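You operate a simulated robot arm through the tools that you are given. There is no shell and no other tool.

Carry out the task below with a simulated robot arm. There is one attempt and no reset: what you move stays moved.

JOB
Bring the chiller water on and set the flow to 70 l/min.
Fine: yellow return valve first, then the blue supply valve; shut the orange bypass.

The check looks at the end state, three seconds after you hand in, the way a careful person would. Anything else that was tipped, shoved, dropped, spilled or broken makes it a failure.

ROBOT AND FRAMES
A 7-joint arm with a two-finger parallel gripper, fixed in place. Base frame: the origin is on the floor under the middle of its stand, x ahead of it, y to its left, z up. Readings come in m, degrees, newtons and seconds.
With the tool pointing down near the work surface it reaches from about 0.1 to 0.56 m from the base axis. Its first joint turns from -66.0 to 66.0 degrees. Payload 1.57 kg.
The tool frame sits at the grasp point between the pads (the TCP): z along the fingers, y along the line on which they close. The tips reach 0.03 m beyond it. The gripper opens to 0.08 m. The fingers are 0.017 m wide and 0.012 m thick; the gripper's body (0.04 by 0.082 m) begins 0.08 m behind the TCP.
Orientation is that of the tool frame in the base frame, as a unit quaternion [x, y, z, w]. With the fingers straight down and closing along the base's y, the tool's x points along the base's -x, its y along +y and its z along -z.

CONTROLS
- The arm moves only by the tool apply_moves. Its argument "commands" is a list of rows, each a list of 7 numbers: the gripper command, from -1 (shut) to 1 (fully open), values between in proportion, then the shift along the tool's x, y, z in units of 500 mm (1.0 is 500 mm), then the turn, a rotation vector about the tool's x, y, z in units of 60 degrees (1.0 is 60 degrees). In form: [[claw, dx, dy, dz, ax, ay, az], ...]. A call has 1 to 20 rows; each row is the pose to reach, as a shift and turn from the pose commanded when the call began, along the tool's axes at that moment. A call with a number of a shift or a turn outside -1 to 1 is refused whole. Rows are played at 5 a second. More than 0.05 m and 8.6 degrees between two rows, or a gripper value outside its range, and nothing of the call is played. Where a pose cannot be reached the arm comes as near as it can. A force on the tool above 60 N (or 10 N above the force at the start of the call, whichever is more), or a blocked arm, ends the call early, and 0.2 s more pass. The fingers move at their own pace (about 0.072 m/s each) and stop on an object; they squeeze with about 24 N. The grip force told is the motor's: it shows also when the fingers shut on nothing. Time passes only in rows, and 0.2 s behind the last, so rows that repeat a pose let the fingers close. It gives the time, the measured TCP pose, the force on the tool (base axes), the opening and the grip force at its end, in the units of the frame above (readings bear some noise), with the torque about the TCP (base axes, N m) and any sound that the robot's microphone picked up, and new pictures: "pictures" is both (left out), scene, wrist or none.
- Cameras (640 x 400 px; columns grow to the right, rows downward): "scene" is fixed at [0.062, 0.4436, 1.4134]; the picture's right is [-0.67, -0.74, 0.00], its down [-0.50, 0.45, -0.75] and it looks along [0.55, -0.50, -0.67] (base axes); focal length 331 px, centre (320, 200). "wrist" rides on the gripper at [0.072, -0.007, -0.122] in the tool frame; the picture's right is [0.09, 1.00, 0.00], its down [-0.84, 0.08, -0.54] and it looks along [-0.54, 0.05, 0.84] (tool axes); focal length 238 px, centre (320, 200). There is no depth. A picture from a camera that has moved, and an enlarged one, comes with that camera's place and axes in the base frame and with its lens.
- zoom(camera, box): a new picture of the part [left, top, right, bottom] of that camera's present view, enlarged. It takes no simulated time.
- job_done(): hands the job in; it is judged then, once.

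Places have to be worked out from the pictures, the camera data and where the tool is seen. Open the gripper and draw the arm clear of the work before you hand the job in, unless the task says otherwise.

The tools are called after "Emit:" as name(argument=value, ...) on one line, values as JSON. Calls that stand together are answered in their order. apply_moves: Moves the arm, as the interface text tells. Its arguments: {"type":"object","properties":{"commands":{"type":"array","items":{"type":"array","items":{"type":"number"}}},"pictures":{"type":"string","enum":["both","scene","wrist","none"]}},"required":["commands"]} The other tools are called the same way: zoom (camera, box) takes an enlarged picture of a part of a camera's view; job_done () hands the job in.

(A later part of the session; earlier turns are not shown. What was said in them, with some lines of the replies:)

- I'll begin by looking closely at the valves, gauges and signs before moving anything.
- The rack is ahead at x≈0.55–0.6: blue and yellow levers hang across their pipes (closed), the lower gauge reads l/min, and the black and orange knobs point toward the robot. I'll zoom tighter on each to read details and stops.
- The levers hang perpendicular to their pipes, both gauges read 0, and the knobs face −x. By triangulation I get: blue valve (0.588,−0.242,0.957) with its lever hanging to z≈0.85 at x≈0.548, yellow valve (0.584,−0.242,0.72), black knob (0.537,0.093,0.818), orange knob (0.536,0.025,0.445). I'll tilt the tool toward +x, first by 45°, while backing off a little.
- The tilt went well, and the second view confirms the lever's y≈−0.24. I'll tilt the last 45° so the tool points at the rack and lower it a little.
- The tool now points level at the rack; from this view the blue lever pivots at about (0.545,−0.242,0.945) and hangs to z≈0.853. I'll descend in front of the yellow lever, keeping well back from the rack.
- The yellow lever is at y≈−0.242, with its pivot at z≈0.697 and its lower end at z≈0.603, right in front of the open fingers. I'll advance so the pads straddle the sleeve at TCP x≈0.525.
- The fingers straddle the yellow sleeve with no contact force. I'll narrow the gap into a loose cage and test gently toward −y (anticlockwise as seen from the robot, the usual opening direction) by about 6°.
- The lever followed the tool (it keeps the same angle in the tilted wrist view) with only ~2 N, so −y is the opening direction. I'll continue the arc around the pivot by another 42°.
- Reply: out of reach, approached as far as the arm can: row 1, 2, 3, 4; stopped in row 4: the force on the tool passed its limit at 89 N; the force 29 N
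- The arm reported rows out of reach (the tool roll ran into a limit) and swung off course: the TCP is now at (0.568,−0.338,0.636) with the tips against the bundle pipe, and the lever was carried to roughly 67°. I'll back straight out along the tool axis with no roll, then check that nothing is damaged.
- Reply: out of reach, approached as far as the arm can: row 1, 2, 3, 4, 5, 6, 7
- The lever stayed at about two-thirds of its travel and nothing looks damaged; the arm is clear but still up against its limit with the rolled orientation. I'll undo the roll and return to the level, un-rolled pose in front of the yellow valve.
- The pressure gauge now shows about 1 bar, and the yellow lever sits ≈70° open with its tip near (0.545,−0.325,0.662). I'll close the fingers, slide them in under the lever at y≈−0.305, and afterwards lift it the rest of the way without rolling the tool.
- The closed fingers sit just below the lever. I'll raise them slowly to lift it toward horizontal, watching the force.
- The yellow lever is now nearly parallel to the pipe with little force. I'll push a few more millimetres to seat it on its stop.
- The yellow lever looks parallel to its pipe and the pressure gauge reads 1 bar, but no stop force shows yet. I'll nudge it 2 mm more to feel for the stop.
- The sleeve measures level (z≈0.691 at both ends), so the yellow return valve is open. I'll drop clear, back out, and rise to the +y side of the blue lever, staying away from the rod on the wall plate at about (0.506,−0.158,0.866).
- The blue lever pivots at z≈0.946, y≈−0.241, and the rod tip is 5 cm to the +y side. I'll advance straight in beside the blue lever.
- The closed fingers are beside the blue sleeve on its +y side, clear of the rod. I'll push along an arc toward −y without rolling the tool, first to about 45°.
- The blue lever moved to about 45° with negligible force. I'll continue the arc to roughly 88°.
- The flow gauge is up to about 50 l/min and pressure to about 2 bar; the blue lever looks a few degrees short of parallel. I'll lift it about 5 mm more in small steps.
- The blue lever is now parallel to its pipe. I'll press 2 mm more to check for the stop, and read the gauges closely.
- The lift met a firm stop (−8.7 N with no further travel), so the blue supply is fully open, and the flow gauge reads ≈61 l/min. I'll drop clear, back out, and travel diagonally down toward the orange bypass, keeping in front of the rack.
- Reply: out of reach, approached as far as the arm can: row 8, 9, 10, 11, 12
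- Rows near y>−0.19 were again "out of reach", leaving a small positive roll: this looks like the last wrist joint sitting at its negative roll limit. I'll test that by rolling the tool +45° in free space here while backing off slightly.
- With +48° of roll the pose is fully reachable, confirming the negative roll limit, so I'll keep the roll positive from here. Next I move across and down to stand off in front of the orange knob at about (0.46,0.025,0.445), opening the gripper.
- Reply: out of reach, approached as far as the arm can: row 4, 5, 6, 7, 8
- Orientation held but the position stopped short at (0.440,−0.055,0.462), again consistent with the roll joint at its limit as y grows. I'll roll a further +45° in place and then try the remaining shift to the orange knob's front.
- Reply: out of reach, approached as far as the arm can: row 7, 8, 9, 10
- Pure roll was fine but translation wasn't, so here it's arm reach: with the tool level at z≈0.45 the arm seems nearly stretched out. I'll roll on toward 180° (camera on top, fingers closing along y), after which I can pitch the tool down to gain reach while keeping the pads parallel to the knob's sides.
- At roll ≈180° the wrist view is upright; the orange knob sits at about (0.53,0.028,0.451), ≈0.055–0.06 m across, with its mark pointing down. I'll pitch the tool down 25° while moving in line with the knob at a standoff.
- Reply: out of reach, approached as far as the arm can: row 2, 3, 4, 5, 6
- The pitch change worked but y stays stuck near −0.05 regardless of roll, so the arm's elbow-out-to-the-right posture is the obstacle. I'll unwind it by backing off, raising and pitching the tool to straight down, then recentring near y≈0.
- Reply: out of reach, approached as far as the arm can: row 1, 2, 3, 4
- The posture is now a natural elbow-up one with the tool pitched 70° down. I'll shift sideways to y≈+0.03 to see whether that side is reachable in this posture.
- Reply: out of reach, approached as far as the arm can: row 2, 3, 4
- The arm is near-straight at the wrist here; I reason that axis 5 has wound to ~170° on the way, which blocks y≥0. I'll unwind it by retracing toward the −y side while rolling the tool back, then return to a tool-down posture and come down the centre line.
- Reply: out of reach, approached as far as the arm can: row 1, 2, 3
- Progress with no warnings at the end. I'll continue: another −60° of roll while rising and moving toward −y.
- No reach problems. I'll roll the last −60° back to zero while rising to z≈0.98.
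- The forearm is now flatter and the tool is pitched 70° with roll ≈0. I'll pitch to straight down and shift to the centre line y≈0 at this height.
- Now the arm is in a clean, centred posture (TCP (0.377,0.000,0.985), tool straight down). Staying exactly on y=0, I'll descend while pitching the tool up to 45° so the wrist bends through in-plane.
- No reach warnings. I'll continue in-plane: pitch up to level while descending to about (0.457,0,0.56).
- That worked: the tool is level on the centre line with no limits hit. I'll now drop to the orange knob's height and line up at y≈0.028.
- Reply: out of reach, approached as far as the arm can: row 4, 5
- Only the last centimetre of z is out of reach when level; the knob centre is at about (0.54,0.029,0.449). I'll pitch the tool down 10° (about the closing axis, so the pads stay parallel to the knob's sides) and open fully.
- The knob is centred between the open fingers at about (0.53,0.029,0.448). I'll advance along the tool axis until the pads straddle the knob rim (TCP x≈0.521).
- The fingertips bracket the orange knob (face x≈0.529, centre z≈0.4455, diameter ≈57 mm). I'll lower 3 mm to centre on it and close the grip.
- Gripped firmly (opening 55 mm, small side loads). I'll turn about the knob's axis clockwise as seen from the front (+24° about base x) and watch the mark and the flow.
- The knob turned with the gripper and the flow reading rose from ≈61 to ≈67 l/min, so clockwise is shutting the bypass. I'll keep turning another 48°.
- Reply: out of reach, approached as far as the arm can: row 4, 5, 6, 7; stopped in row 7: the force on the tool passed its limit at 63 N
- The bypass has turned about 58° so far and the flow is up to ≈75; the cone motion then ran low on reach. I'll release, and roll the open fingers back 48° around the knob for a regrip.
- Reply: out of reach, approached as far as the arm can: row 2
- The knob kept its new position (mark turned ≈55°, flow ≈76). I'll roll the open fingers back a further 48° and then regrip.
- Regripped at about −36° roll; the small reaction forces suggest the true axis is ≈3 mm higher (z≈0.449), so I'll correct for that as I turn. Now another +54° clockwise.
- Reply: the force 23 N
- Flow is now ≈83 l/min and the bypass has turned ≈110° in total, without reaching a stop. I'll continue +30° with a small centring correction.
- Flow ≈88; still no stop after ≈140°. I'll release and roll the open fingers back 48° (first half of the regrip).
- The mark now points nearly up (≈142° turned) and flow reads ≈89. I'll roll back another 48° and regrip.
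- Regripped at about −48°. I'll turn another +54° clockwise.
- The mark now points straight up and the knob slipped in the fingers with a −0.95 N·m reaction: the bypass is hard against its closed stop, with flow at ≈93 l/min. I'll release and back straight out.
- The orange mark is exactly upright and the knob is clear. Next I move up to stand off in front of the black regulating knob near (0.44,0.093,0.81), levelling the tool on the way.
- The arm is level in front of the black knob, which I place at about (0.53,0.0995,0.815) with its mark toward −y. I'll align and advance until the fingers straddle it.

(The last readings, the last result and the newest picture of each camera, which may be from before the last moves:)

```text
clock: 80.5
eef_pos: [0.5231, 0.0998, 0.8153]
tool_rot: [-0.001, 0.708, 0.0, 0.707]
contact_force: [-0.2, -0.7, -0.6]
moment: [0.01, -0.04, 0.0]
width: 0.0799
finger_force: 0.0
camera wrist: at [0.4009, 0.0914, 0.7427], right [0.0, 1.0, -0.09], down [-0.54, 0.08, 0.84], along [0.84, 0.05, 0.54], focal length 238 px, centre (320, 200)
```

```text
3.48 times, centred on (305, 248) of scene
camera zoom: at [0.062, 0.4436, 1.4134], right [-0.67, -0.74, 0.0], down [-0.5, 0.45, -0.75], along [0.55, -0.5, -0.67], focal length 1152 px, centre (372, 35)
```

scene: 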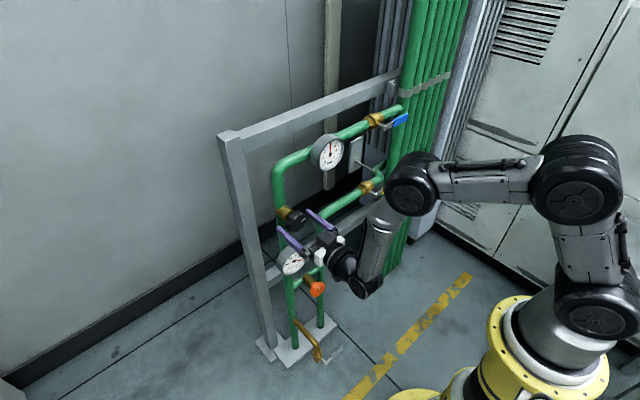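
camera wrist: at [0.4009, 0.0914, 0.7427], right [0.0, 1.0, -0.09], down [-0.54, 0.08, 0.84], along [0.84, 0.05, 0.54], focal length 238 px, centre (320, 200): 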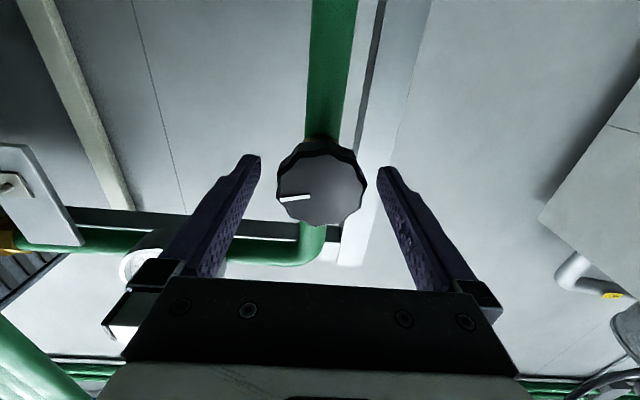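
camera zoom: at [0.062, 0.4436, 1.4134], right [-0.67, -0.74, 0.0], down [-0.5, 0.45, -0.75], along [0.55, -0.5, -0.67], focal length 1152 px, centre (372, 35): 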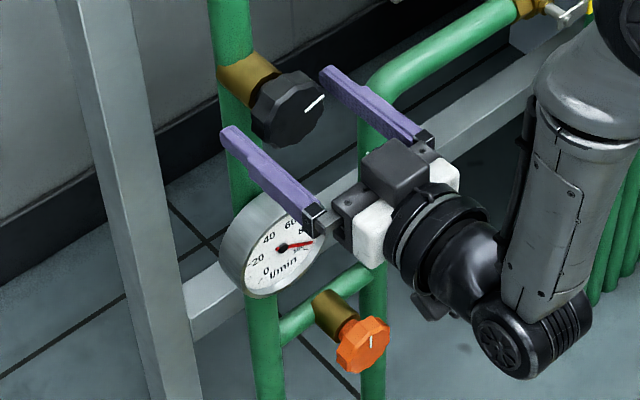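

Aligned: the knob centre computes to (0.53,0.0995,0.817), within 2 mm of the tool axis. I'll close the grip.

Emit:
apply_moves(commands=[[-1, -0.002, 0, 0, 0, 0, 0], [-1, -0.002, 0, 0, 0, 0, 0], [-1, -0.002, 0, 0, 0, 0, 0]])

Emit:
zoom(camera="scene", box=[270, 235, 335, 305])

Emit:
zoom(camera="wrist", box=[220, 90, 420, 250])

```text
clock: 81.2
eef_pos: [0.5221, 0.0994, 0.8163]
tool_rot: [-0.001, 0.708, -0.001, 0.706]
contact_force: [9.1, 6.4, -5.8]
moment: [-0.03, -0.02, 0.04]
width: 0.0556
finger_force: 44.8
camera wrist: at [0.4007, 0.0921, 0.7436], right [0.0, 1.0, -0.09], down [-0.54, 0.08, 0.84], along [0.84, 0.05, 0.54], focal length 238 px, centre (320, 200)
```

scene: 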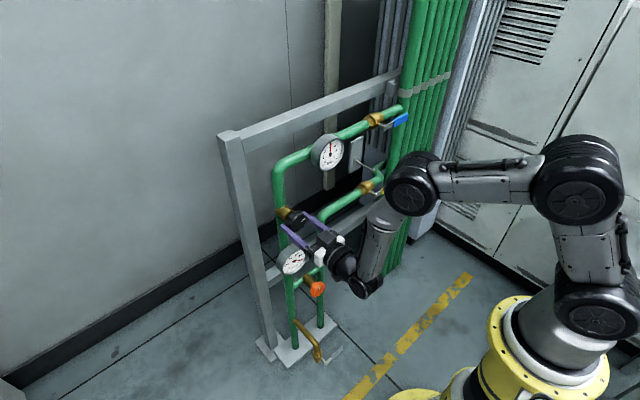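
wrist: 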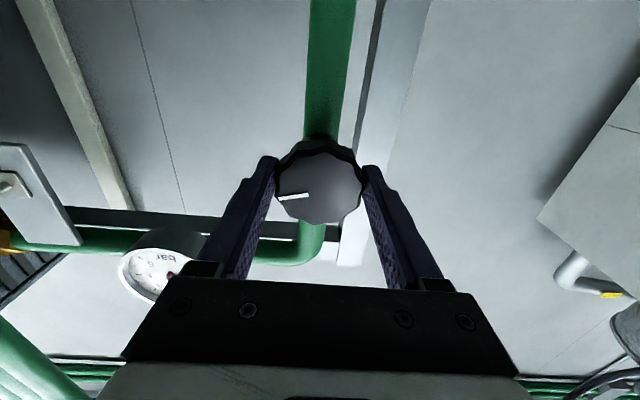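

```text
5.71 times, centred on (302, 270) of scene
camera zoom: at [0.0623, 0.4438, 1.4134], right [-0.67, -0.74, 0.0], down [-0.5, 0.45, -0.75], along [0.55, -0.5, -0.67], focal length 1893 px, centre (420, -200)
```

zoom: 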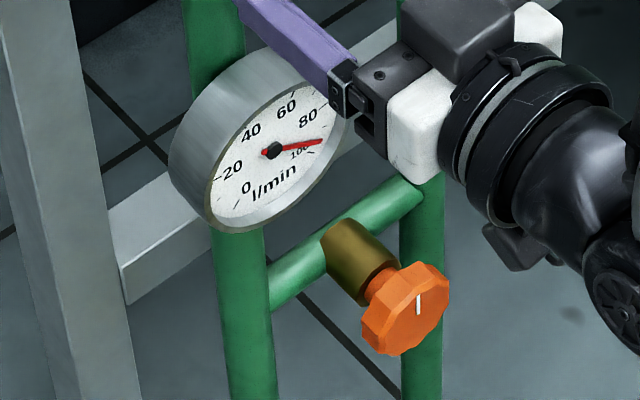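

```text
2.50 times, centred on (320, 170) of wrist
camera zoom: at [0.4007, 0.0921, 0.7436], right [0.0, 1.0, -0.09], down [-0.54, 0.08, 0.84], along [0.84, 0.05, 0.54], focal length 596 px, centre (320, 275)
```

zoom: 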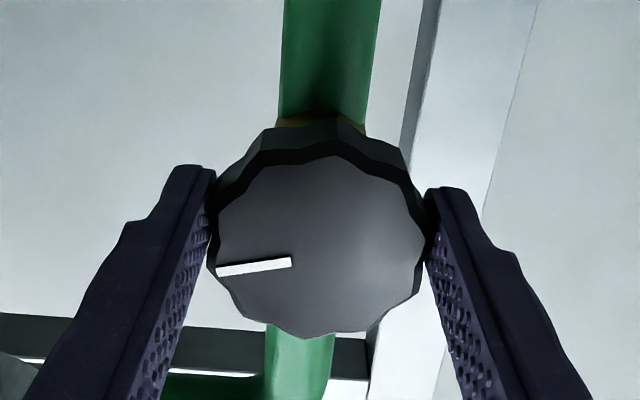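

Gripped, and the flow gauge remains visible (≈93 l/min). I'll turn the black knob 12° clockwise and watch the response.

Emit:
apply_moves(commands=[[-1, -0.002, 0, 0, 0, 0, 0.05], [-1, -0.002, 0, 0, 0, 0, 0.1], [-1, -0.002, 0, 0, 0, 0, 0.15], [-1, -0.002, 0, 0, 0, 0, 0.2], [-1, -0.002, 0, 0, 0, 0, 0.2], [-1, -0.002, 0, 0, 0, 0, 0.2]], pictures="none")

Emit:
zoom(camera="scene", box=[275, 240, 310, 280])

Emit:
zoom(camera="wrist", box=[220, 90, 420, 250])

```text
clock: 82.7
eef_pos: [0.5215, 0.1003, 0.8169]
tool_rot: [0.072, 0.705, 0.075, 0.701]
contact_force: [18.3, 20.1, -18.1]
moment: [-0.06, 0.06, -0.54]
width: 0.0556
finger_force: 45.4
```

```text
10.00 times, centred on (292, 260) of scene
camera zoom: at [0.0627, 0.4442, 1.4132], right [-0.67, -0.74, 0.0], down [-0.5, 0.45, -0.75], along [0.55, -0.5, -0.67], focal length 3312 px, centre (595, -400)
```

zoom: 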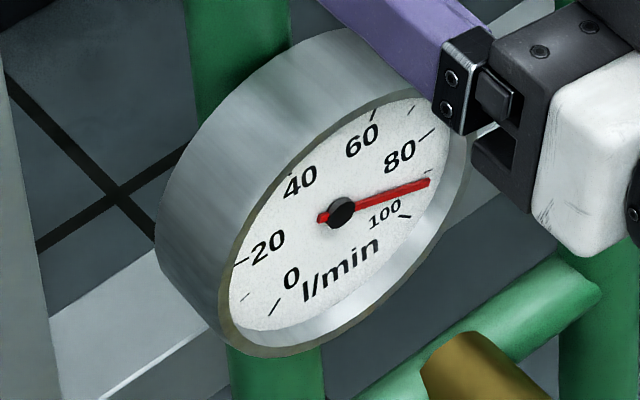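

```text
2.50 times, centred on (320, 170) of wrist
camera zoom: at [0.4003, 0.1075, 0.7443], right [0.0, 0.99, 0.12], down [-0.54, -0.1, 0.84], along [0.84, -0.06, 0.53], focal length 596 px, centre (320, 275)
```

zoom: 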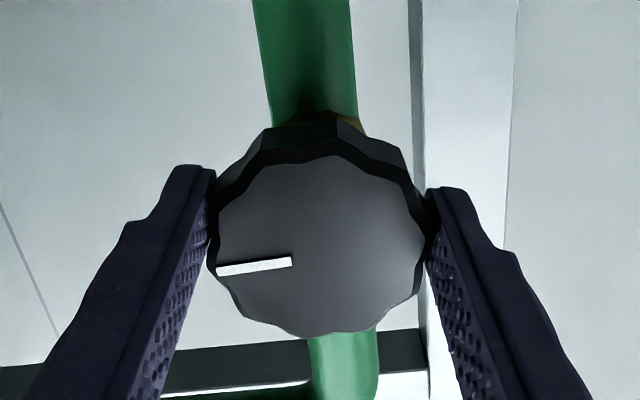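

About 12° clockwise lowered the flow from ≈94.5 to ≈92.5 by my angular reading of the gauge, so clockwise reduces it. I'll turn a further 36°, with a small shift to relieve the side load.

Emit:
apply_moves(commands=[[-1, 0.003, 0.002, 0.002, 0, 0, 0.05], [-1, 0.0036, 0.0024, 0.002, 0, 0, 0.15], [-1, 0.0036, 0.0024, 0.002, 0, 0, 0.25], [-1, 0.0036, 0.0024, 0.002, 0, 0, 0.35], [-1, 0.0036, 0.0024, 0.002, 0, 0, 0.45], [-1, 0.0036, 0.0024, 0.002, 0, 0, 0.55], [-1, 0.0036, 0.0024, 0.002, 0, 0, 0.6], [-1, 0.0036, 0.0024, 0.002, 0, 0, 0.6], [-1, 0.0036, 0.0024, 0.002, 0, 0, 0.6]], pictures="wrist")

Emit:
zoom(camera="scene", box=[275, 240, 310, 280])

```text
clock: 84.7
eef_pos: [0.5212, 0.103, 0.8178]
tool_rot: [0.285, 0.646, 0.289, 0.646]
contact_force: [-34.3, 15.8, 17.8]
moment: [-0.1, -0.03, 0.03]
width: 0.0556
finger_force: 45.0
camera wrist: at [0.4007, 0.1499, 0.7629], right [-0.01, 0.74, 0.68], down [-0.54, -0.57, 0.62], along [0.84, -0.36, 0.4], focal length 238 px, centre (320, 200)
```

wrist: 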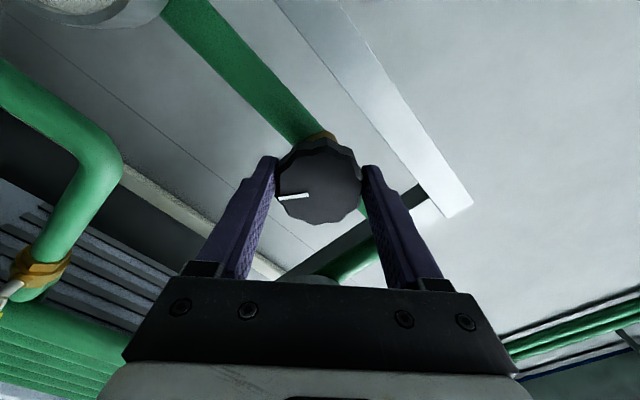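

```text
10.00 times, centred on (292, 260) of scene
camera zoom: at [0.061, 0.4439, 1.4134], right [-0.67, -0.74, 0.0], down [-0.5, 0.45, -0.75], along [0.56, -0.5, -0.67], focal length 3312 px, centre (595, -400)
```

zoom: 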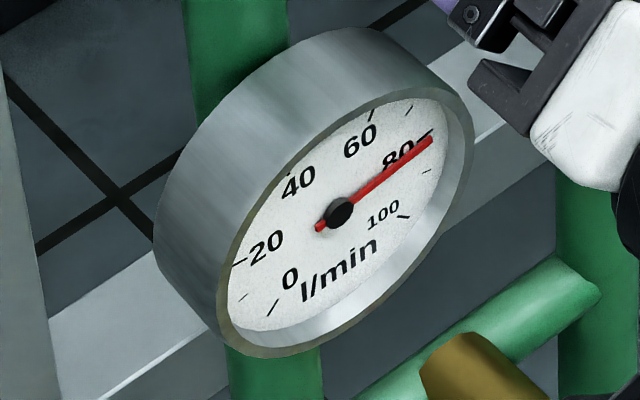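

Flow is now ≈82 l/min after 48°. I'll turn a further 24° clockwise with small position relief, then fine-tune.

Emit:
apply_moves(commands=[[-1, 0, 0.001, -0.0008, 0, 0, 0.05], [-1, 0, 0.002, -0.0014, 0, 0, 0.13], [-1, 0, 0.002, -0.0014, 0, 0, 0.22], [-1, 0, 0.002, -0.0014, 0, 0, 0.31], [-1, 0, 0.002, -0.0014, 0, 0, 0.4], [-1, 0, 0.002, -0.0014, 0, 0, 0.4], [-1, 0, 0.002, -0.0014, 0, 0, 0.4]], pictures="wrist")

Emit:
zoom(camera="scene", box=[275, 240, 310, 280])

```text
clock: 86.2
eef_pos: [0.5217, 0.1022, 0.8192]
tool_rot: [0.413, 0.573, 0.416, 0.573]
contact_force: [-16.1, 18.0, 14.5]
moment: [-0.06, 0.05, -0.23]
width: 0.0557
finger_force: 44.5
camera wrist: at [0.4007, 0.1679, 0.7886], right [0.0, 0.4, 0.92], down [-0.54, -0.77, 0.33], along [0.84, -0.49, 0.22], focal length 238 px, centre (320, 200)
```

wrist: 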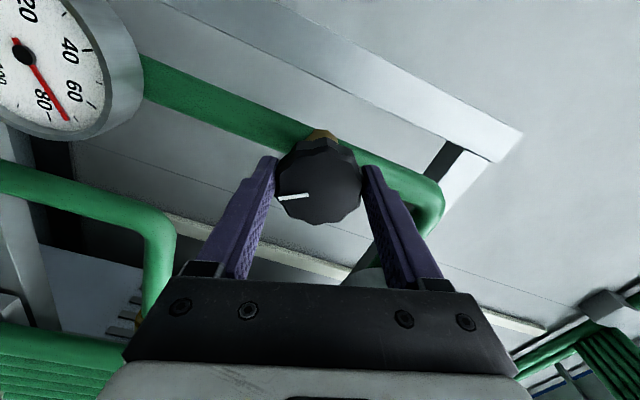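

```text
10.00 times, centred on (292, 260) of scene
camera zoom: at [0.0614, 0.444, 1.4134], right [-0.67, -0.74, 0.0], down [-0.5, 0.45, -0.75], along [0.56, -0.5, -0.67], focal length 3312 px, centre (595, -400)
```

zoom: 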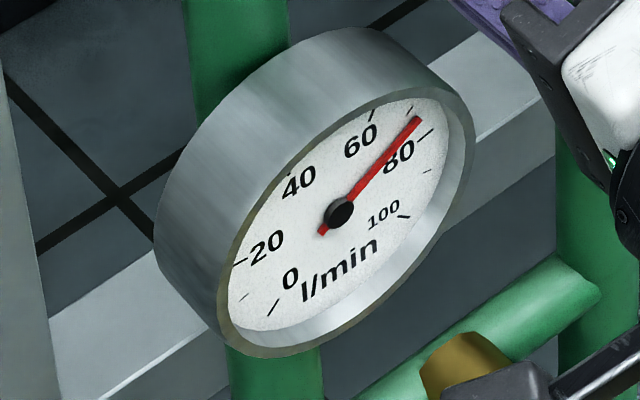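

Flow is now ≈74.5 l/min, and the wrist camera can also see the gauge. I'll turn about 12° more and hold a moment for the needle to settle.

Emit:
apply_moves(commands=[[-1, 0, 0.001, -0.0006, 0, 0, 0.07], [-1, 0, 0.001, -0.0006, 0, 0, 0.14], [-1, 0, 0.001, -0.0006, 0, 0, 0.2], [-1, 0, 0.001, -0.0006, 0, 0, 0.2], [-1, 0, 0.001, -0.0006, 0, 0, 0.2], [-1, 0, 0.001, -0.0006, 0, 0, 0.2]], pictures="wrist")

Emit:
zoom(camera="scene", box=[275, 240, 310, 280])

Emit:
zoom(camera="wrist", box=[0, 0, 180, 160])

```text
clock: 87.7
eef_pos: [0.5225, 0.1041, 0.8197]
tool_rot: [0.471, 0.526, 0.474, 0.525]
contact_force: [-5.3, 18.5, 18.4]
moment: [-0.08, 0.49, 0.06]
width: 0.0555
finger_force: 45.0
camera wrist: at [0.4006, 0.1725, 0.8035], right [0.0, 0.2, 0.98], down [-0.54, -0.83, 0.16], along [0.84, -0.53, 0.11], focal length 238 px, centre (320, 200)
```

wrist: 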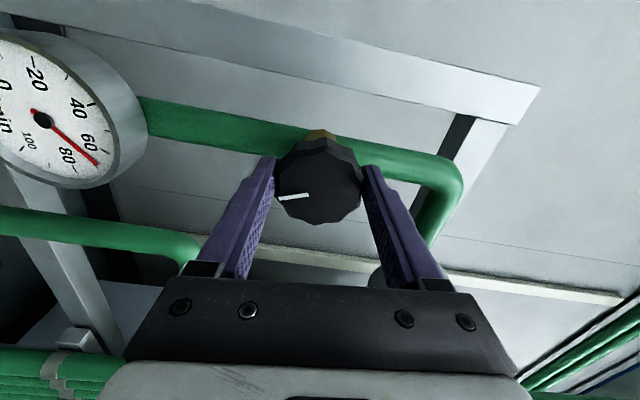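

```text
10.00 times, centred on (292, 260) of scene
camera zoom: at [0.0616, 0.444, 1.4133], right [-0.67, -0.74, 0.0], down [-0.5, 0.45, -0.75], along [0.55, -0.5, -0.67], focal length 3312 px, centre (595, -400)
```

zoom: 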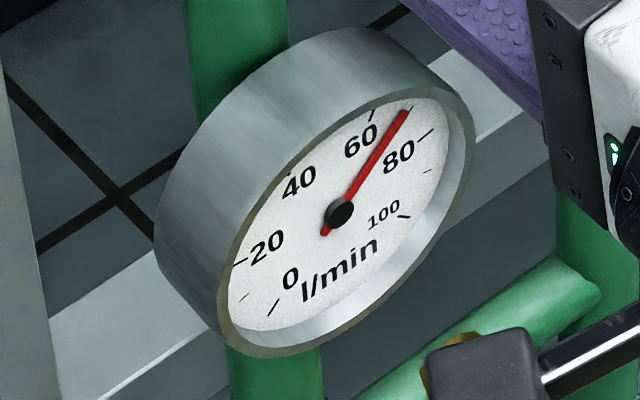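

```text
2.50 times, centred on (90, 80) of wrist
camera zoom: at [0.4006, 0.1725, 0.8035], right [0.0, 0.2, 0.98], down [-0.54, -0.83, 0.16], along [0.84, -0.53, 0.11], focal length 596 px, centre (895, 500)
```

zoom: 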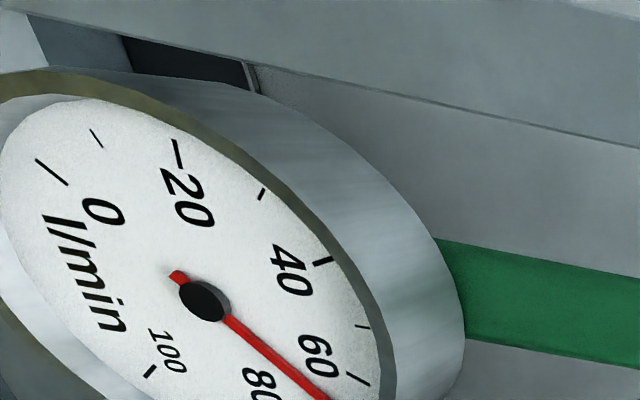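

The needle is at or just under the 70 tick. I'll zoom tightly to read it precisely.

Emit:
zoom(camera="scene", box=[294, 245, 308, 264])

Emit:
zoom(camera="wrist", box=[30, 100, 130, 180])

```text
16.00 times, centred on (301, 254) of scene
camera zoom: at [0.0616, 0.444, 1.4133], right [-0.67, -0.74, 0.0], down [-0.5, 0.45, -0.75], along [0.55, -0.5, -0.67], focal length 5299 px, centre (624, -672)
```

zoom: 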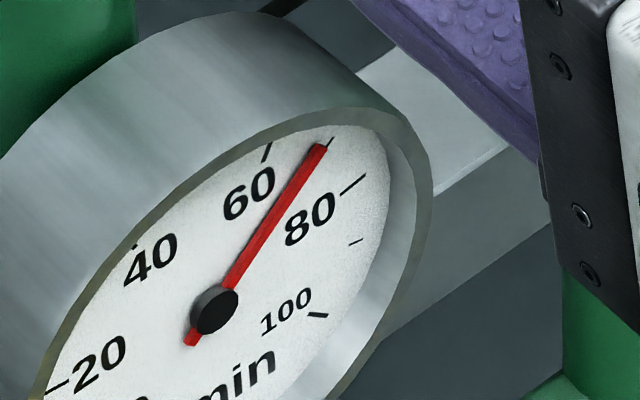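

```text
5.00 times, centred on (80, 140) of wrist
camera zoom: at [0.4006, 0.1725, 0.8035], right [0.0, 0.2, 0.98], down [-0.54, -0.83, 0.16], along [0.84, -0.53, 0.11], focal length 1192 px, centre (1520, 500)
```

zoom: 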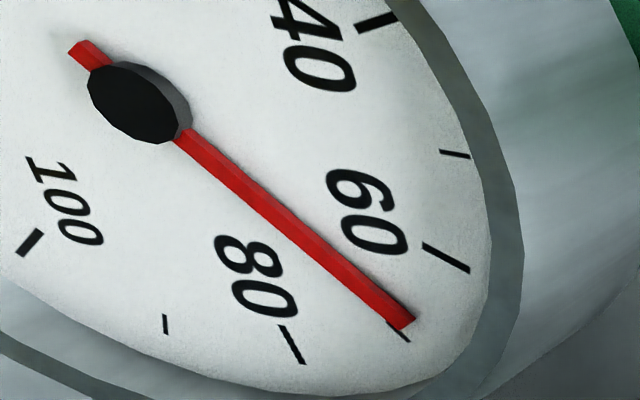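

Correcting for parallax with the needle's own direction in both views (≈46.9° and ≈47.9° against 54° for 70), the true reading is about 67.5 l/min, slightly low. I'll turn back about 7° anticlockwise and let it settle.

Emit:
apply_moves(commands=[[-1, 0.0018, 0.0022, 0, 0, 0, 0], [-1, 0.0018, 0.0022, 0, 0, 0, -0.06], [-1, 0.0018, 0.0022, 0, 0, 0, -0.12], [-1, 0.0018, 0.0022, 0, 0, 0, -0.12], [-1, 0.0018, 0.0022, 0, 0, 0, -0.12], [-1, 0.0018, 0.0022, 0, 0, 0, -0.12]], pictures="wrist")

Emit:
zoom(camera="scene", box=[294, 245, 308, 264])

Emit:
zoom(camera="wrist", box=[10, 80, 110, 160])

```text
clock: 89.0
eef_pos: [0.5236, 0.1027, 0.8199]
tool_rot: [0.438, 0.555, 0.439, 0.554]
contact_force: [12.2, 11.5, 6.5]
moment: [-0.01, 0.06, 0.73]
width: 0.0555
finger_force: 45.3
camera wrist: at [0.4007, 0.1705, 0.7949], right [0.0, 0.32, 0.95], down [-0.54, -0.8, 0.27], along [0.84, -0.51, 0.17], focal length 238 px, centre (320, 200)
```

wrist: 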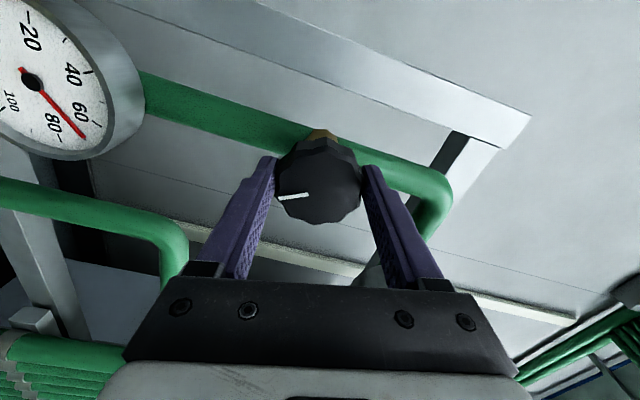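

```text
16.00 times, centred on (301, 254) of scene
camera zoom: at [0.0622, 0.4439, 1.4134], right [-0.67, -0.74, 0.0], down [-0.5, 0.45, -0.75], along [0.55, -0.5, -0.67], focal length 5299 px, centre (624, -672)
```

zoom: 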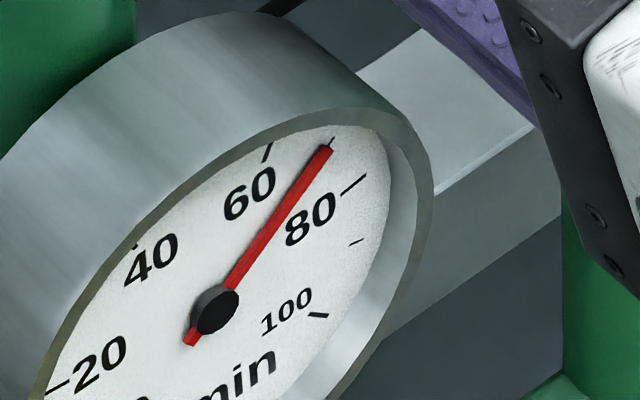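

```text
5.00 times, centred on (60, 120) of wrist
camera zoom: at [0.4007, 0.1705, 0.7949], right [0.0, 0.32, 0.95], down [-0.54, -0.8, 0.27], along [0.84, -0.51, 0.17], focal length 1192 px, centre (1620, 600)
```

zoom: 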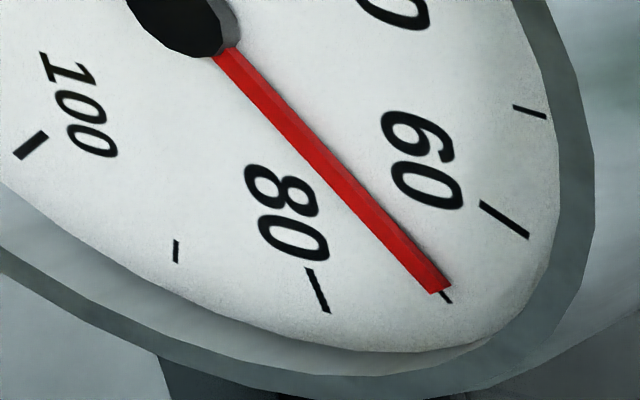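

Now ≈68.6 l/min by the needle-direction method. I'll turn another ≈4° anticlockwise.

Emit:
apply_moves(commands=[[-1, 0, 0, 0, 0, 0, -0.035], [-1, 0, 0, 0, 0, 0, -0.065], [-1, 0, 0, 0, 0, 0, -0.065], [-1, 0, 0, 0, 0, 0, -0.065], [-1, 0, 0, 0, 0, 0, -0.065]], pictures="wrist")

Emit:
zoom(camera="scene", box=[294, 245, 308, 264])

Emit:
zoom(camera="wrist", box=[0, 0, 160, 160])

```text
clock: 90.2
eef_pos: [0.5224, 0.1022, 0.82]
tool_rot: [0.419, 0.57, 0.42, 0.569]
contact_force: [19.0, 14.1, 0.8]
moment: [-0.01, 0.18, 0.26]
width: 0.0558
finger_force: 45.0
camera wrist: at [0.4007, 0.1687, 0.7902], right [0.0, 0.38, 0.92], down [-0.54, -0.78, 0.32], along [0.84, -0.5, 0.21], focal length 238 px, centre (320, 200)
```

wrist: 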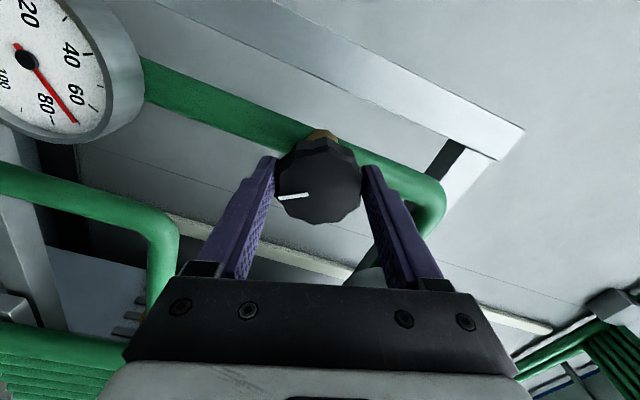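

```text
16.00 times, centred on (301, 254) of scene
camera zoom: at [0.0625, 0.4439, 1.4133], right [-0.67, -0.74, 0.0], down [-0.5, 0.45, -0.75], along [0.55, -0.5, -0.67], focal length 5299 px, centre (624, -672)
```

zoom: 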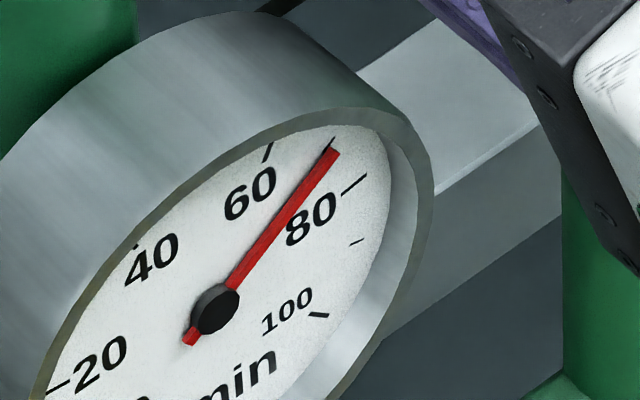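

```text
2.50 times, centred on (80, 80) of wrist
camera zoom: at [0.4007, 0.1687, 0.7902], right [0.0, 0.38, 0.92], down [-0.54, -0.78, 0.32], along [0.84, -0.5, 0.21], focal length 596 px, centre (920, 500)
```

zoom: 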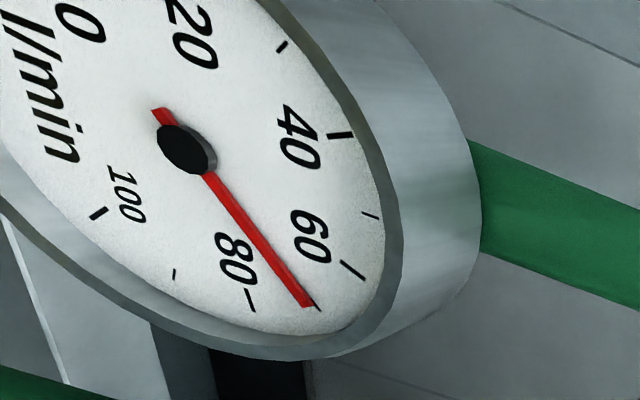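

Both views now give ≈70.1 l/min (needle ≈54–54.7°, with 70 at 54°) and there is no residual torque about the knob axis. I'll release the knob gently, hold, and re-read.

Emit:
apply_moves(commands=[[-0.2, 0, 0, 0, 0, 0, 0], [0.6, 0, 0, 0, 0, 0, 0], [1, 0, 0, 0, 0, 0, 0], [1, 0, 0, 0, 0, 0, 0], [1, 0, 0, 0, 0, 0, 0]], pictures="wrist")

Emit:
zoom(camera="scene", box=[294, 245, 308, 264])

Emit:
zoom(camera="wrist", box=[0, 0, 160, 160])

```text
clock: 91.5
eef_pos: [0.5223, 0.1018, 0.8189]
tool_rot: [0.42, 0.569, 0.419, 0.569]
contact_force: [1.0, -0.4, 1.2]
moment: [0.03, 0.01, -0.01]
width: 0.08
finger_force: 0.1
camera wrist: at [0.4001, 0.1682, 0.7901], right [0.0, 0.38, 0.92], down [-0.54, -0.78, 0.32], along [0.84, -0.5, 0.21], focal length 238 px, centre (320, 200)
```

wrist: 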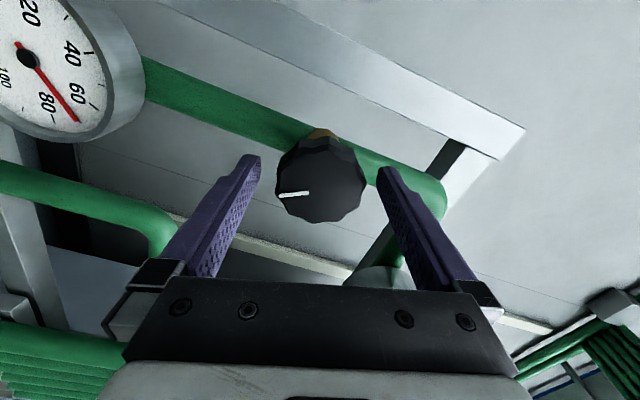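

```text
16.00 times, centred on (301, 254) of scene
camera zoom: at [0.062, 0.4436, 1.4134], right [-0.67, -0.74, 0.0], down [-0.5, 0.45, -0.75], along [0.55, -0.5, -0.67], focal length 5299 px, centre (624, -672)
```

zoom: 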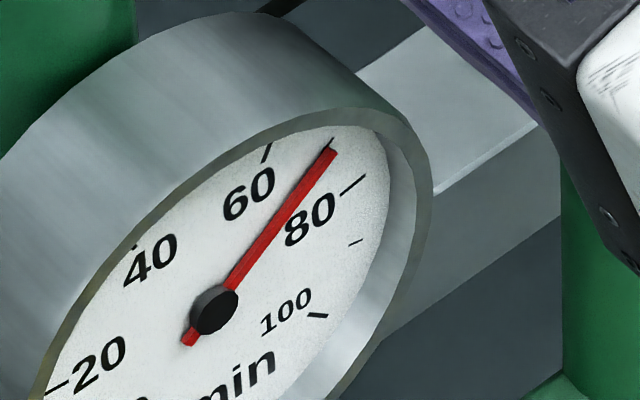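

```text
2.50 times, centred on (80, 80) of wrist
camera zoom: at [0.4001, 0.1682, 0.7901], right [0.0, 0.38, 0.92], down [-0.54, -0.78, 0.32], along [0.84, -0.5, 0.21], focal length 596 px, centre (920, 500)
```

zoom: 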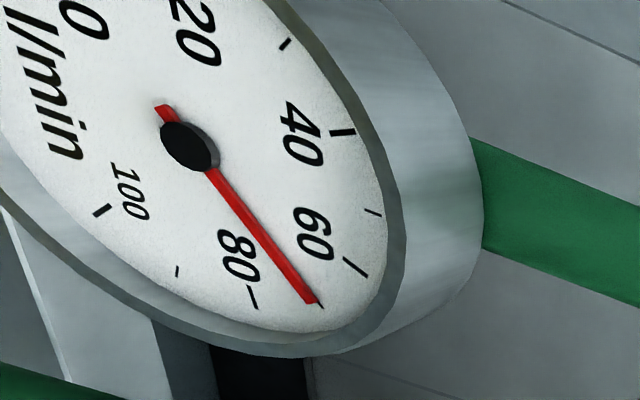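

After release the needle sits at ≈69.7 l/min by both views. I'll back the open gripper straight out from the knob and look at the gauge again from there.

Emit:
apply_moves(commands=[[1, 0, 0, -0.03, 0, 0, 0], [1, 0, 0, -0.08, 0, 0, 0], [1, 0, 0, -0.13, 0, 0, 0], [1, 0, 0, -0.18, 0, 0, 0], [1, 0, 0, -0.18, 0, 0, 0]])

Emit:
zoom(camera="scene", box=[294, 245, 308, 264])

Emit:
zoom(camera="wrist", box=[80, 20, 240, 140])

```text
clock: 92.7
eef_pos: [0.431, 0.1028, 0.8199]
tool_rot: [0.421, 0.569, 0.419, 0.569]
contact_force: [0.0, 0.2, 0.2]
moment: [-0.02, -0.02, 0.0]
width: 0.0799
finger_force: 0.1
camera wrist: at [0.3102, 0.1684, 0.7908], right [0.0, 0.38, 0.92], down [-0.54, -0.78, 0.32], along [0.84, -0.5, 0.21], focal length 238 px, centre (320, 200)
```

scene: 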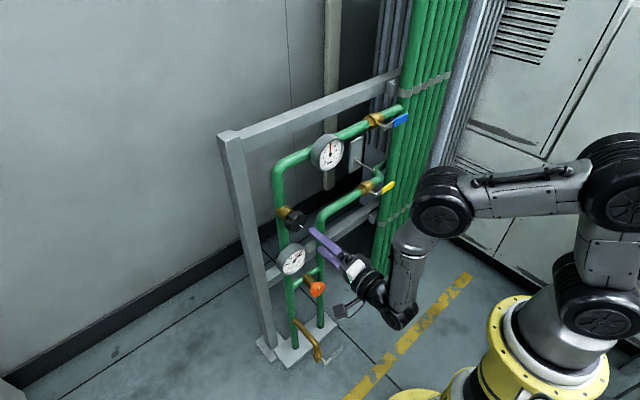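
wrist: 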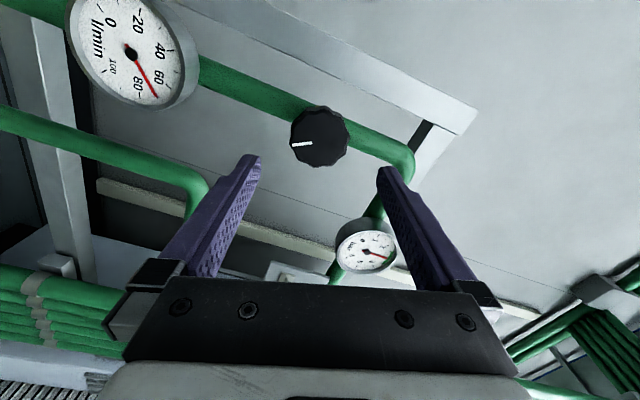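

```text
16.00 times, centred on (301, 254) of scene
camera zoom: at [0.062, 0.4436, 1.4134], right [-0.67, -0.74, 0.0], down [-0.5, 0.45, -0.75], along [0.55, -0.5, -0.67], focal length 5299 px, centre (624, -672)
```

zoom: 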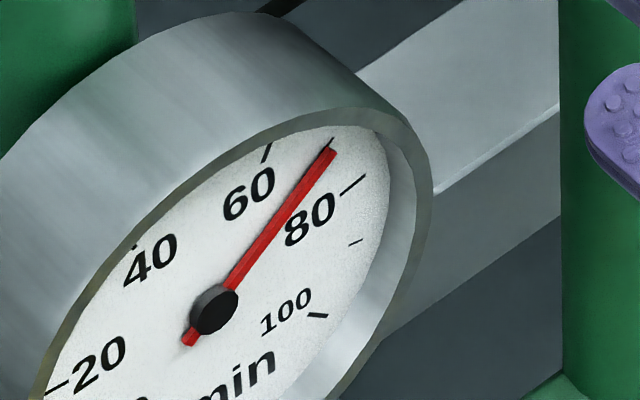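

```text
3.33 times, centred on (160, 80) of wrist
camera zoom: at [0.3102, 0.1684, 0.7908], right [0.0, 0.38, 0.92], down [-0.54, -0.78, 0.32], along [0.84, -0.5, 0.21], focal length 794 px, centre (853, 600)
```

zoom: 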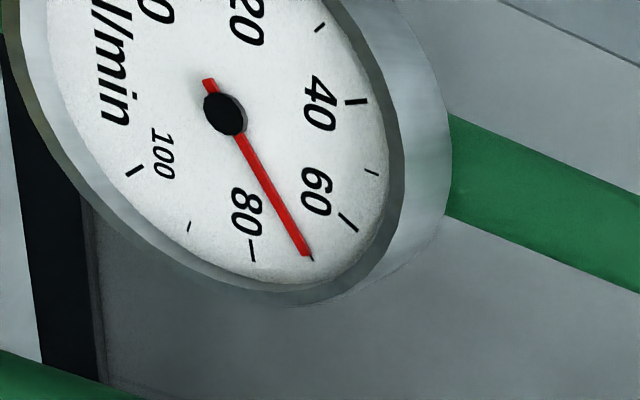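

The reading is steady at ≈70 l/min from both views (53–55° against 54°), and the gripper is off the knob. Let me verify all the valves and the pressure gauge before drawing the arm away.

Emit:
zoom(camera="scene", box=[345, 100, 415, 205])

Emit:
zoom(camera="scene", box=[255, 125, 345, 240])

Emit:
zoom(camera="scene", box=[250, 235, 350, 375])

```text
3.81 times, centred on (380, 152) of scene
camera zoom: at [0.062, 0.4436, 1.4134], right [-0.67, -0.74, 0.0], down [-0.5, 0.45, -0.75], along [0.55, -0.5, -0.67], focal length 1262 px, centre (91, 381)
```

zoom: 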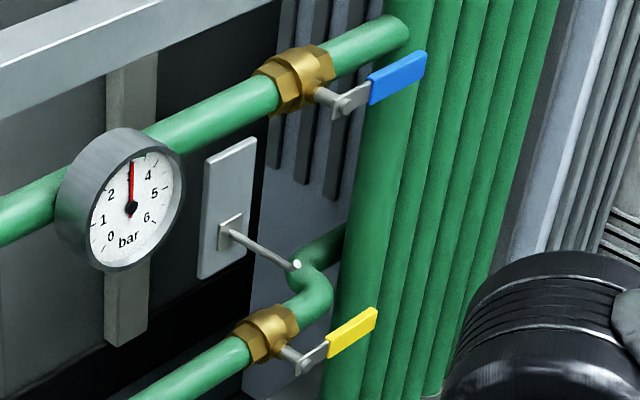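

```text
3.48 times, centred on (300, 182) of scene
camera zoom: at [0.062, 0.4436, 1.4134], right [-0.67, -0.74, 0.0], down [-0.5, 0.45, -0.75], along [0.55, -0.5, -0.67], focal length 1152 px, centre (390, 261)
```

zoom: 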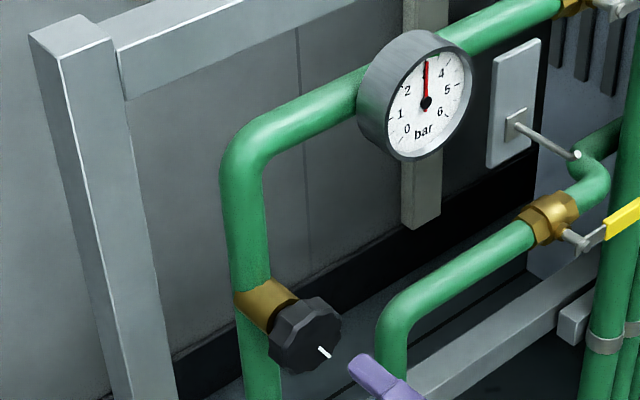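

```text
2.86 times, centred on (300, 305) of scene
camera zoom: at [0.062, 0.4436, 1.4134], right [-0.67, -0.74, 0.0], down [-0.5, 0.45, -0.75], along [0.55, -0.5, -0.67], focal length 946 px, centre (377, -100)
```

zoom: 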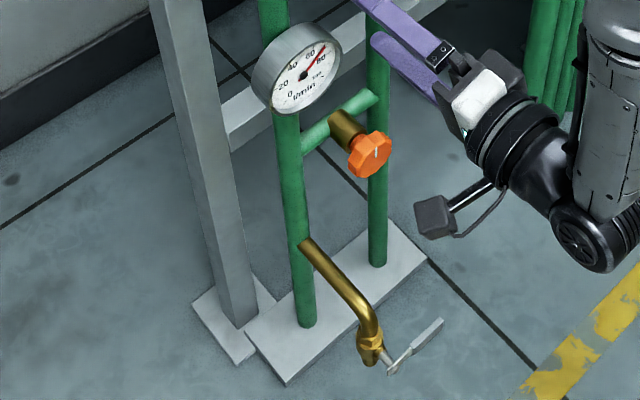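

Everything checks out: both levers lie along their pipes, the orange mark is upright (shut), pressure is ≈3 bar in the green mark, and flow is ≈70. I'll now draw the arm back and up, clear of the rack.

Emit:
apply_moves(commands=[[1, 0, 0, -0.05, 0, 0, 0], [1, -0.02, 0.03, -0.1, 0.1, 0.03, 0], [1, -0.05, 0.06, -0.12, 0.2, 0.062, 0], [1, -0.08, 0.1, -0.12, 0.3, 0.093, 0], [1, -0.11, 0.14, -0.12, 0.4, 0.124, 0], [1, -0.14, 0.17, -0.12, 0.5, 0.155, 0], [1, -0.167, 0.2, -0.12, 0.6, 0.186, 0], [1, -0.167, 0.2, -0.12, 0.6, 0.186, 0]])

Emit:
zoom(camera="scene", box=[275, 240, 310, 280])

```text
clock: 94.5
eef_pos: [0.3726, 0.0521, 0.9402]
tool_rot: [0.533, 0.723, 0.261, 0.353]
contact_force: [0.0, -0.8, 0.7]
moment: [-0.02, -0.03, 0.01]
width: 0.0801
finger_force: 0.2
camera wrist: at [0.2597, 0.1175, 0.9915], right [0.57, 0.38, 0.73], down [-0.23, -0.78, 0.59], along [0.79, -0.5, -0.35], focal length 238 px, centre (320, 200)
```

scene: 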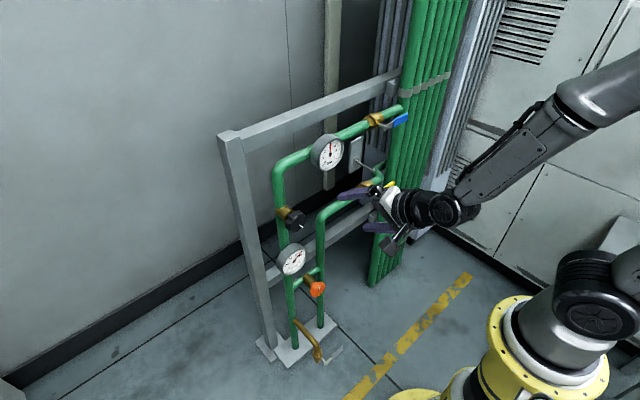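
wrist: 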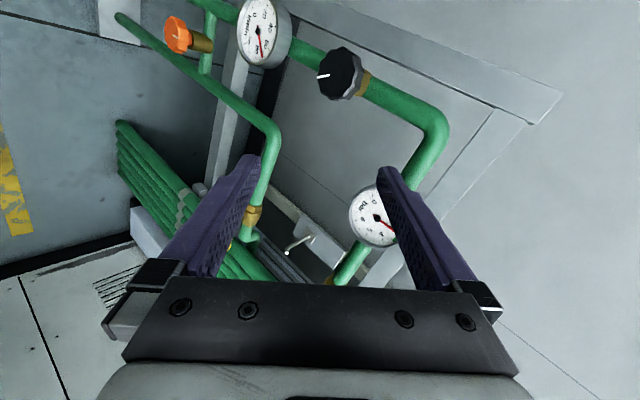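

```text
10.00 times, centred on (292, 260) of scene
camera zoom: at [0.062, 0.4436, 1.4134], right [-0.67, -0.74, 0.0], down [-0.5, 0.45, -0.75], along [0.55, -0.5, -0.67], focal length 3312 px, centre (595, -400)
```

zoom: 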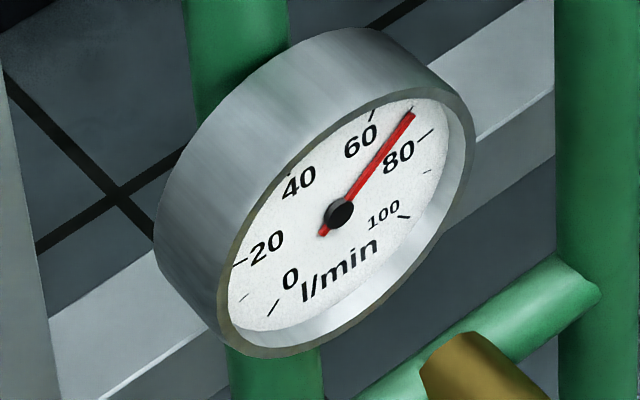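

The arm is clear and the flow needle is steady. One last check of the gauge from this new wrist angle before handing in.

Emit:
zoom(camera="wrist", box=[220, 0, 310, 75])

Emit:
zoom(camera="scene", box=[340, 95, 420, 205])

```text
5.33 times, centred on (265, 38) of wrist
camera zoom: at [0.2597, 0.1175, 0.9915], right [0.57, 0.38, 0.73], down [-0.23, -0.78, 0.59], along [0.79, -0.5, -0.35], focal length 1271 px, centre (613, 1067)
```

zoom: 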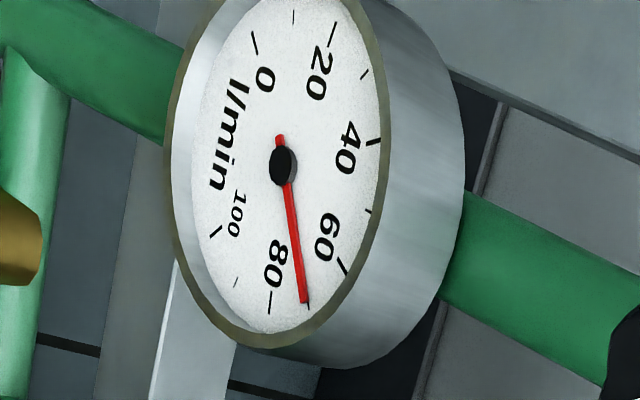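

```text
3.64 times, centred on (380, 150) of scene
camera zoom: at [0.062, 0.4436, 1.4134], right [-0.67, -0.74, 0.0], down [-0.5, 0.45, -0.75], along [0.55, -0.5, -0.67], focal length 1204 px, centre (102, 382)
```

zoom: 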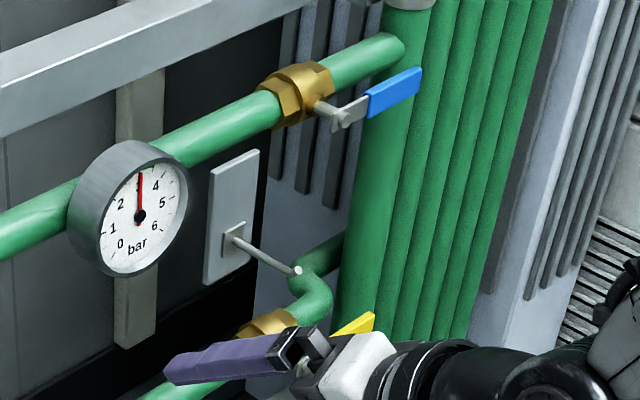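

From this view too the needle lies on the 70 tick. The return and supply valves are open, the bypass is shut, and the gripper is open and clear, so I'm handing in.

Emit:
job_done()

```text
The job is handed in.
```

The chiller water is on and the flow is set to about 70 l/min. I read it as 69.6–70.4 from several camera angles, and it held steady after I let go of the knob. I handed the job in without seeing the check's result.

- **Yellow return valve:** opened first; its lever lies along the pipe.
- **Blue supply valve:** opened second and pushed to its stop.
- **Orange bypass:** turned clockwise until it hit its stop, with the mark pointing straight up.
- **Black regulating knob:** used to bring the flow down from about 94 l/min to 70.
- **Pressure:** about 3 bar, on the gauge's green mark.

**Contact with the pipes:** while opening the yellow valve, the arm hit a reach limit and swung off course. Its fingertips pressed against the green pipe bundle at up to 89 N before it stopped. I backed out and saw no damage or movement in the camera views.

The gripper is open and the arm is drawn clear of the rack.
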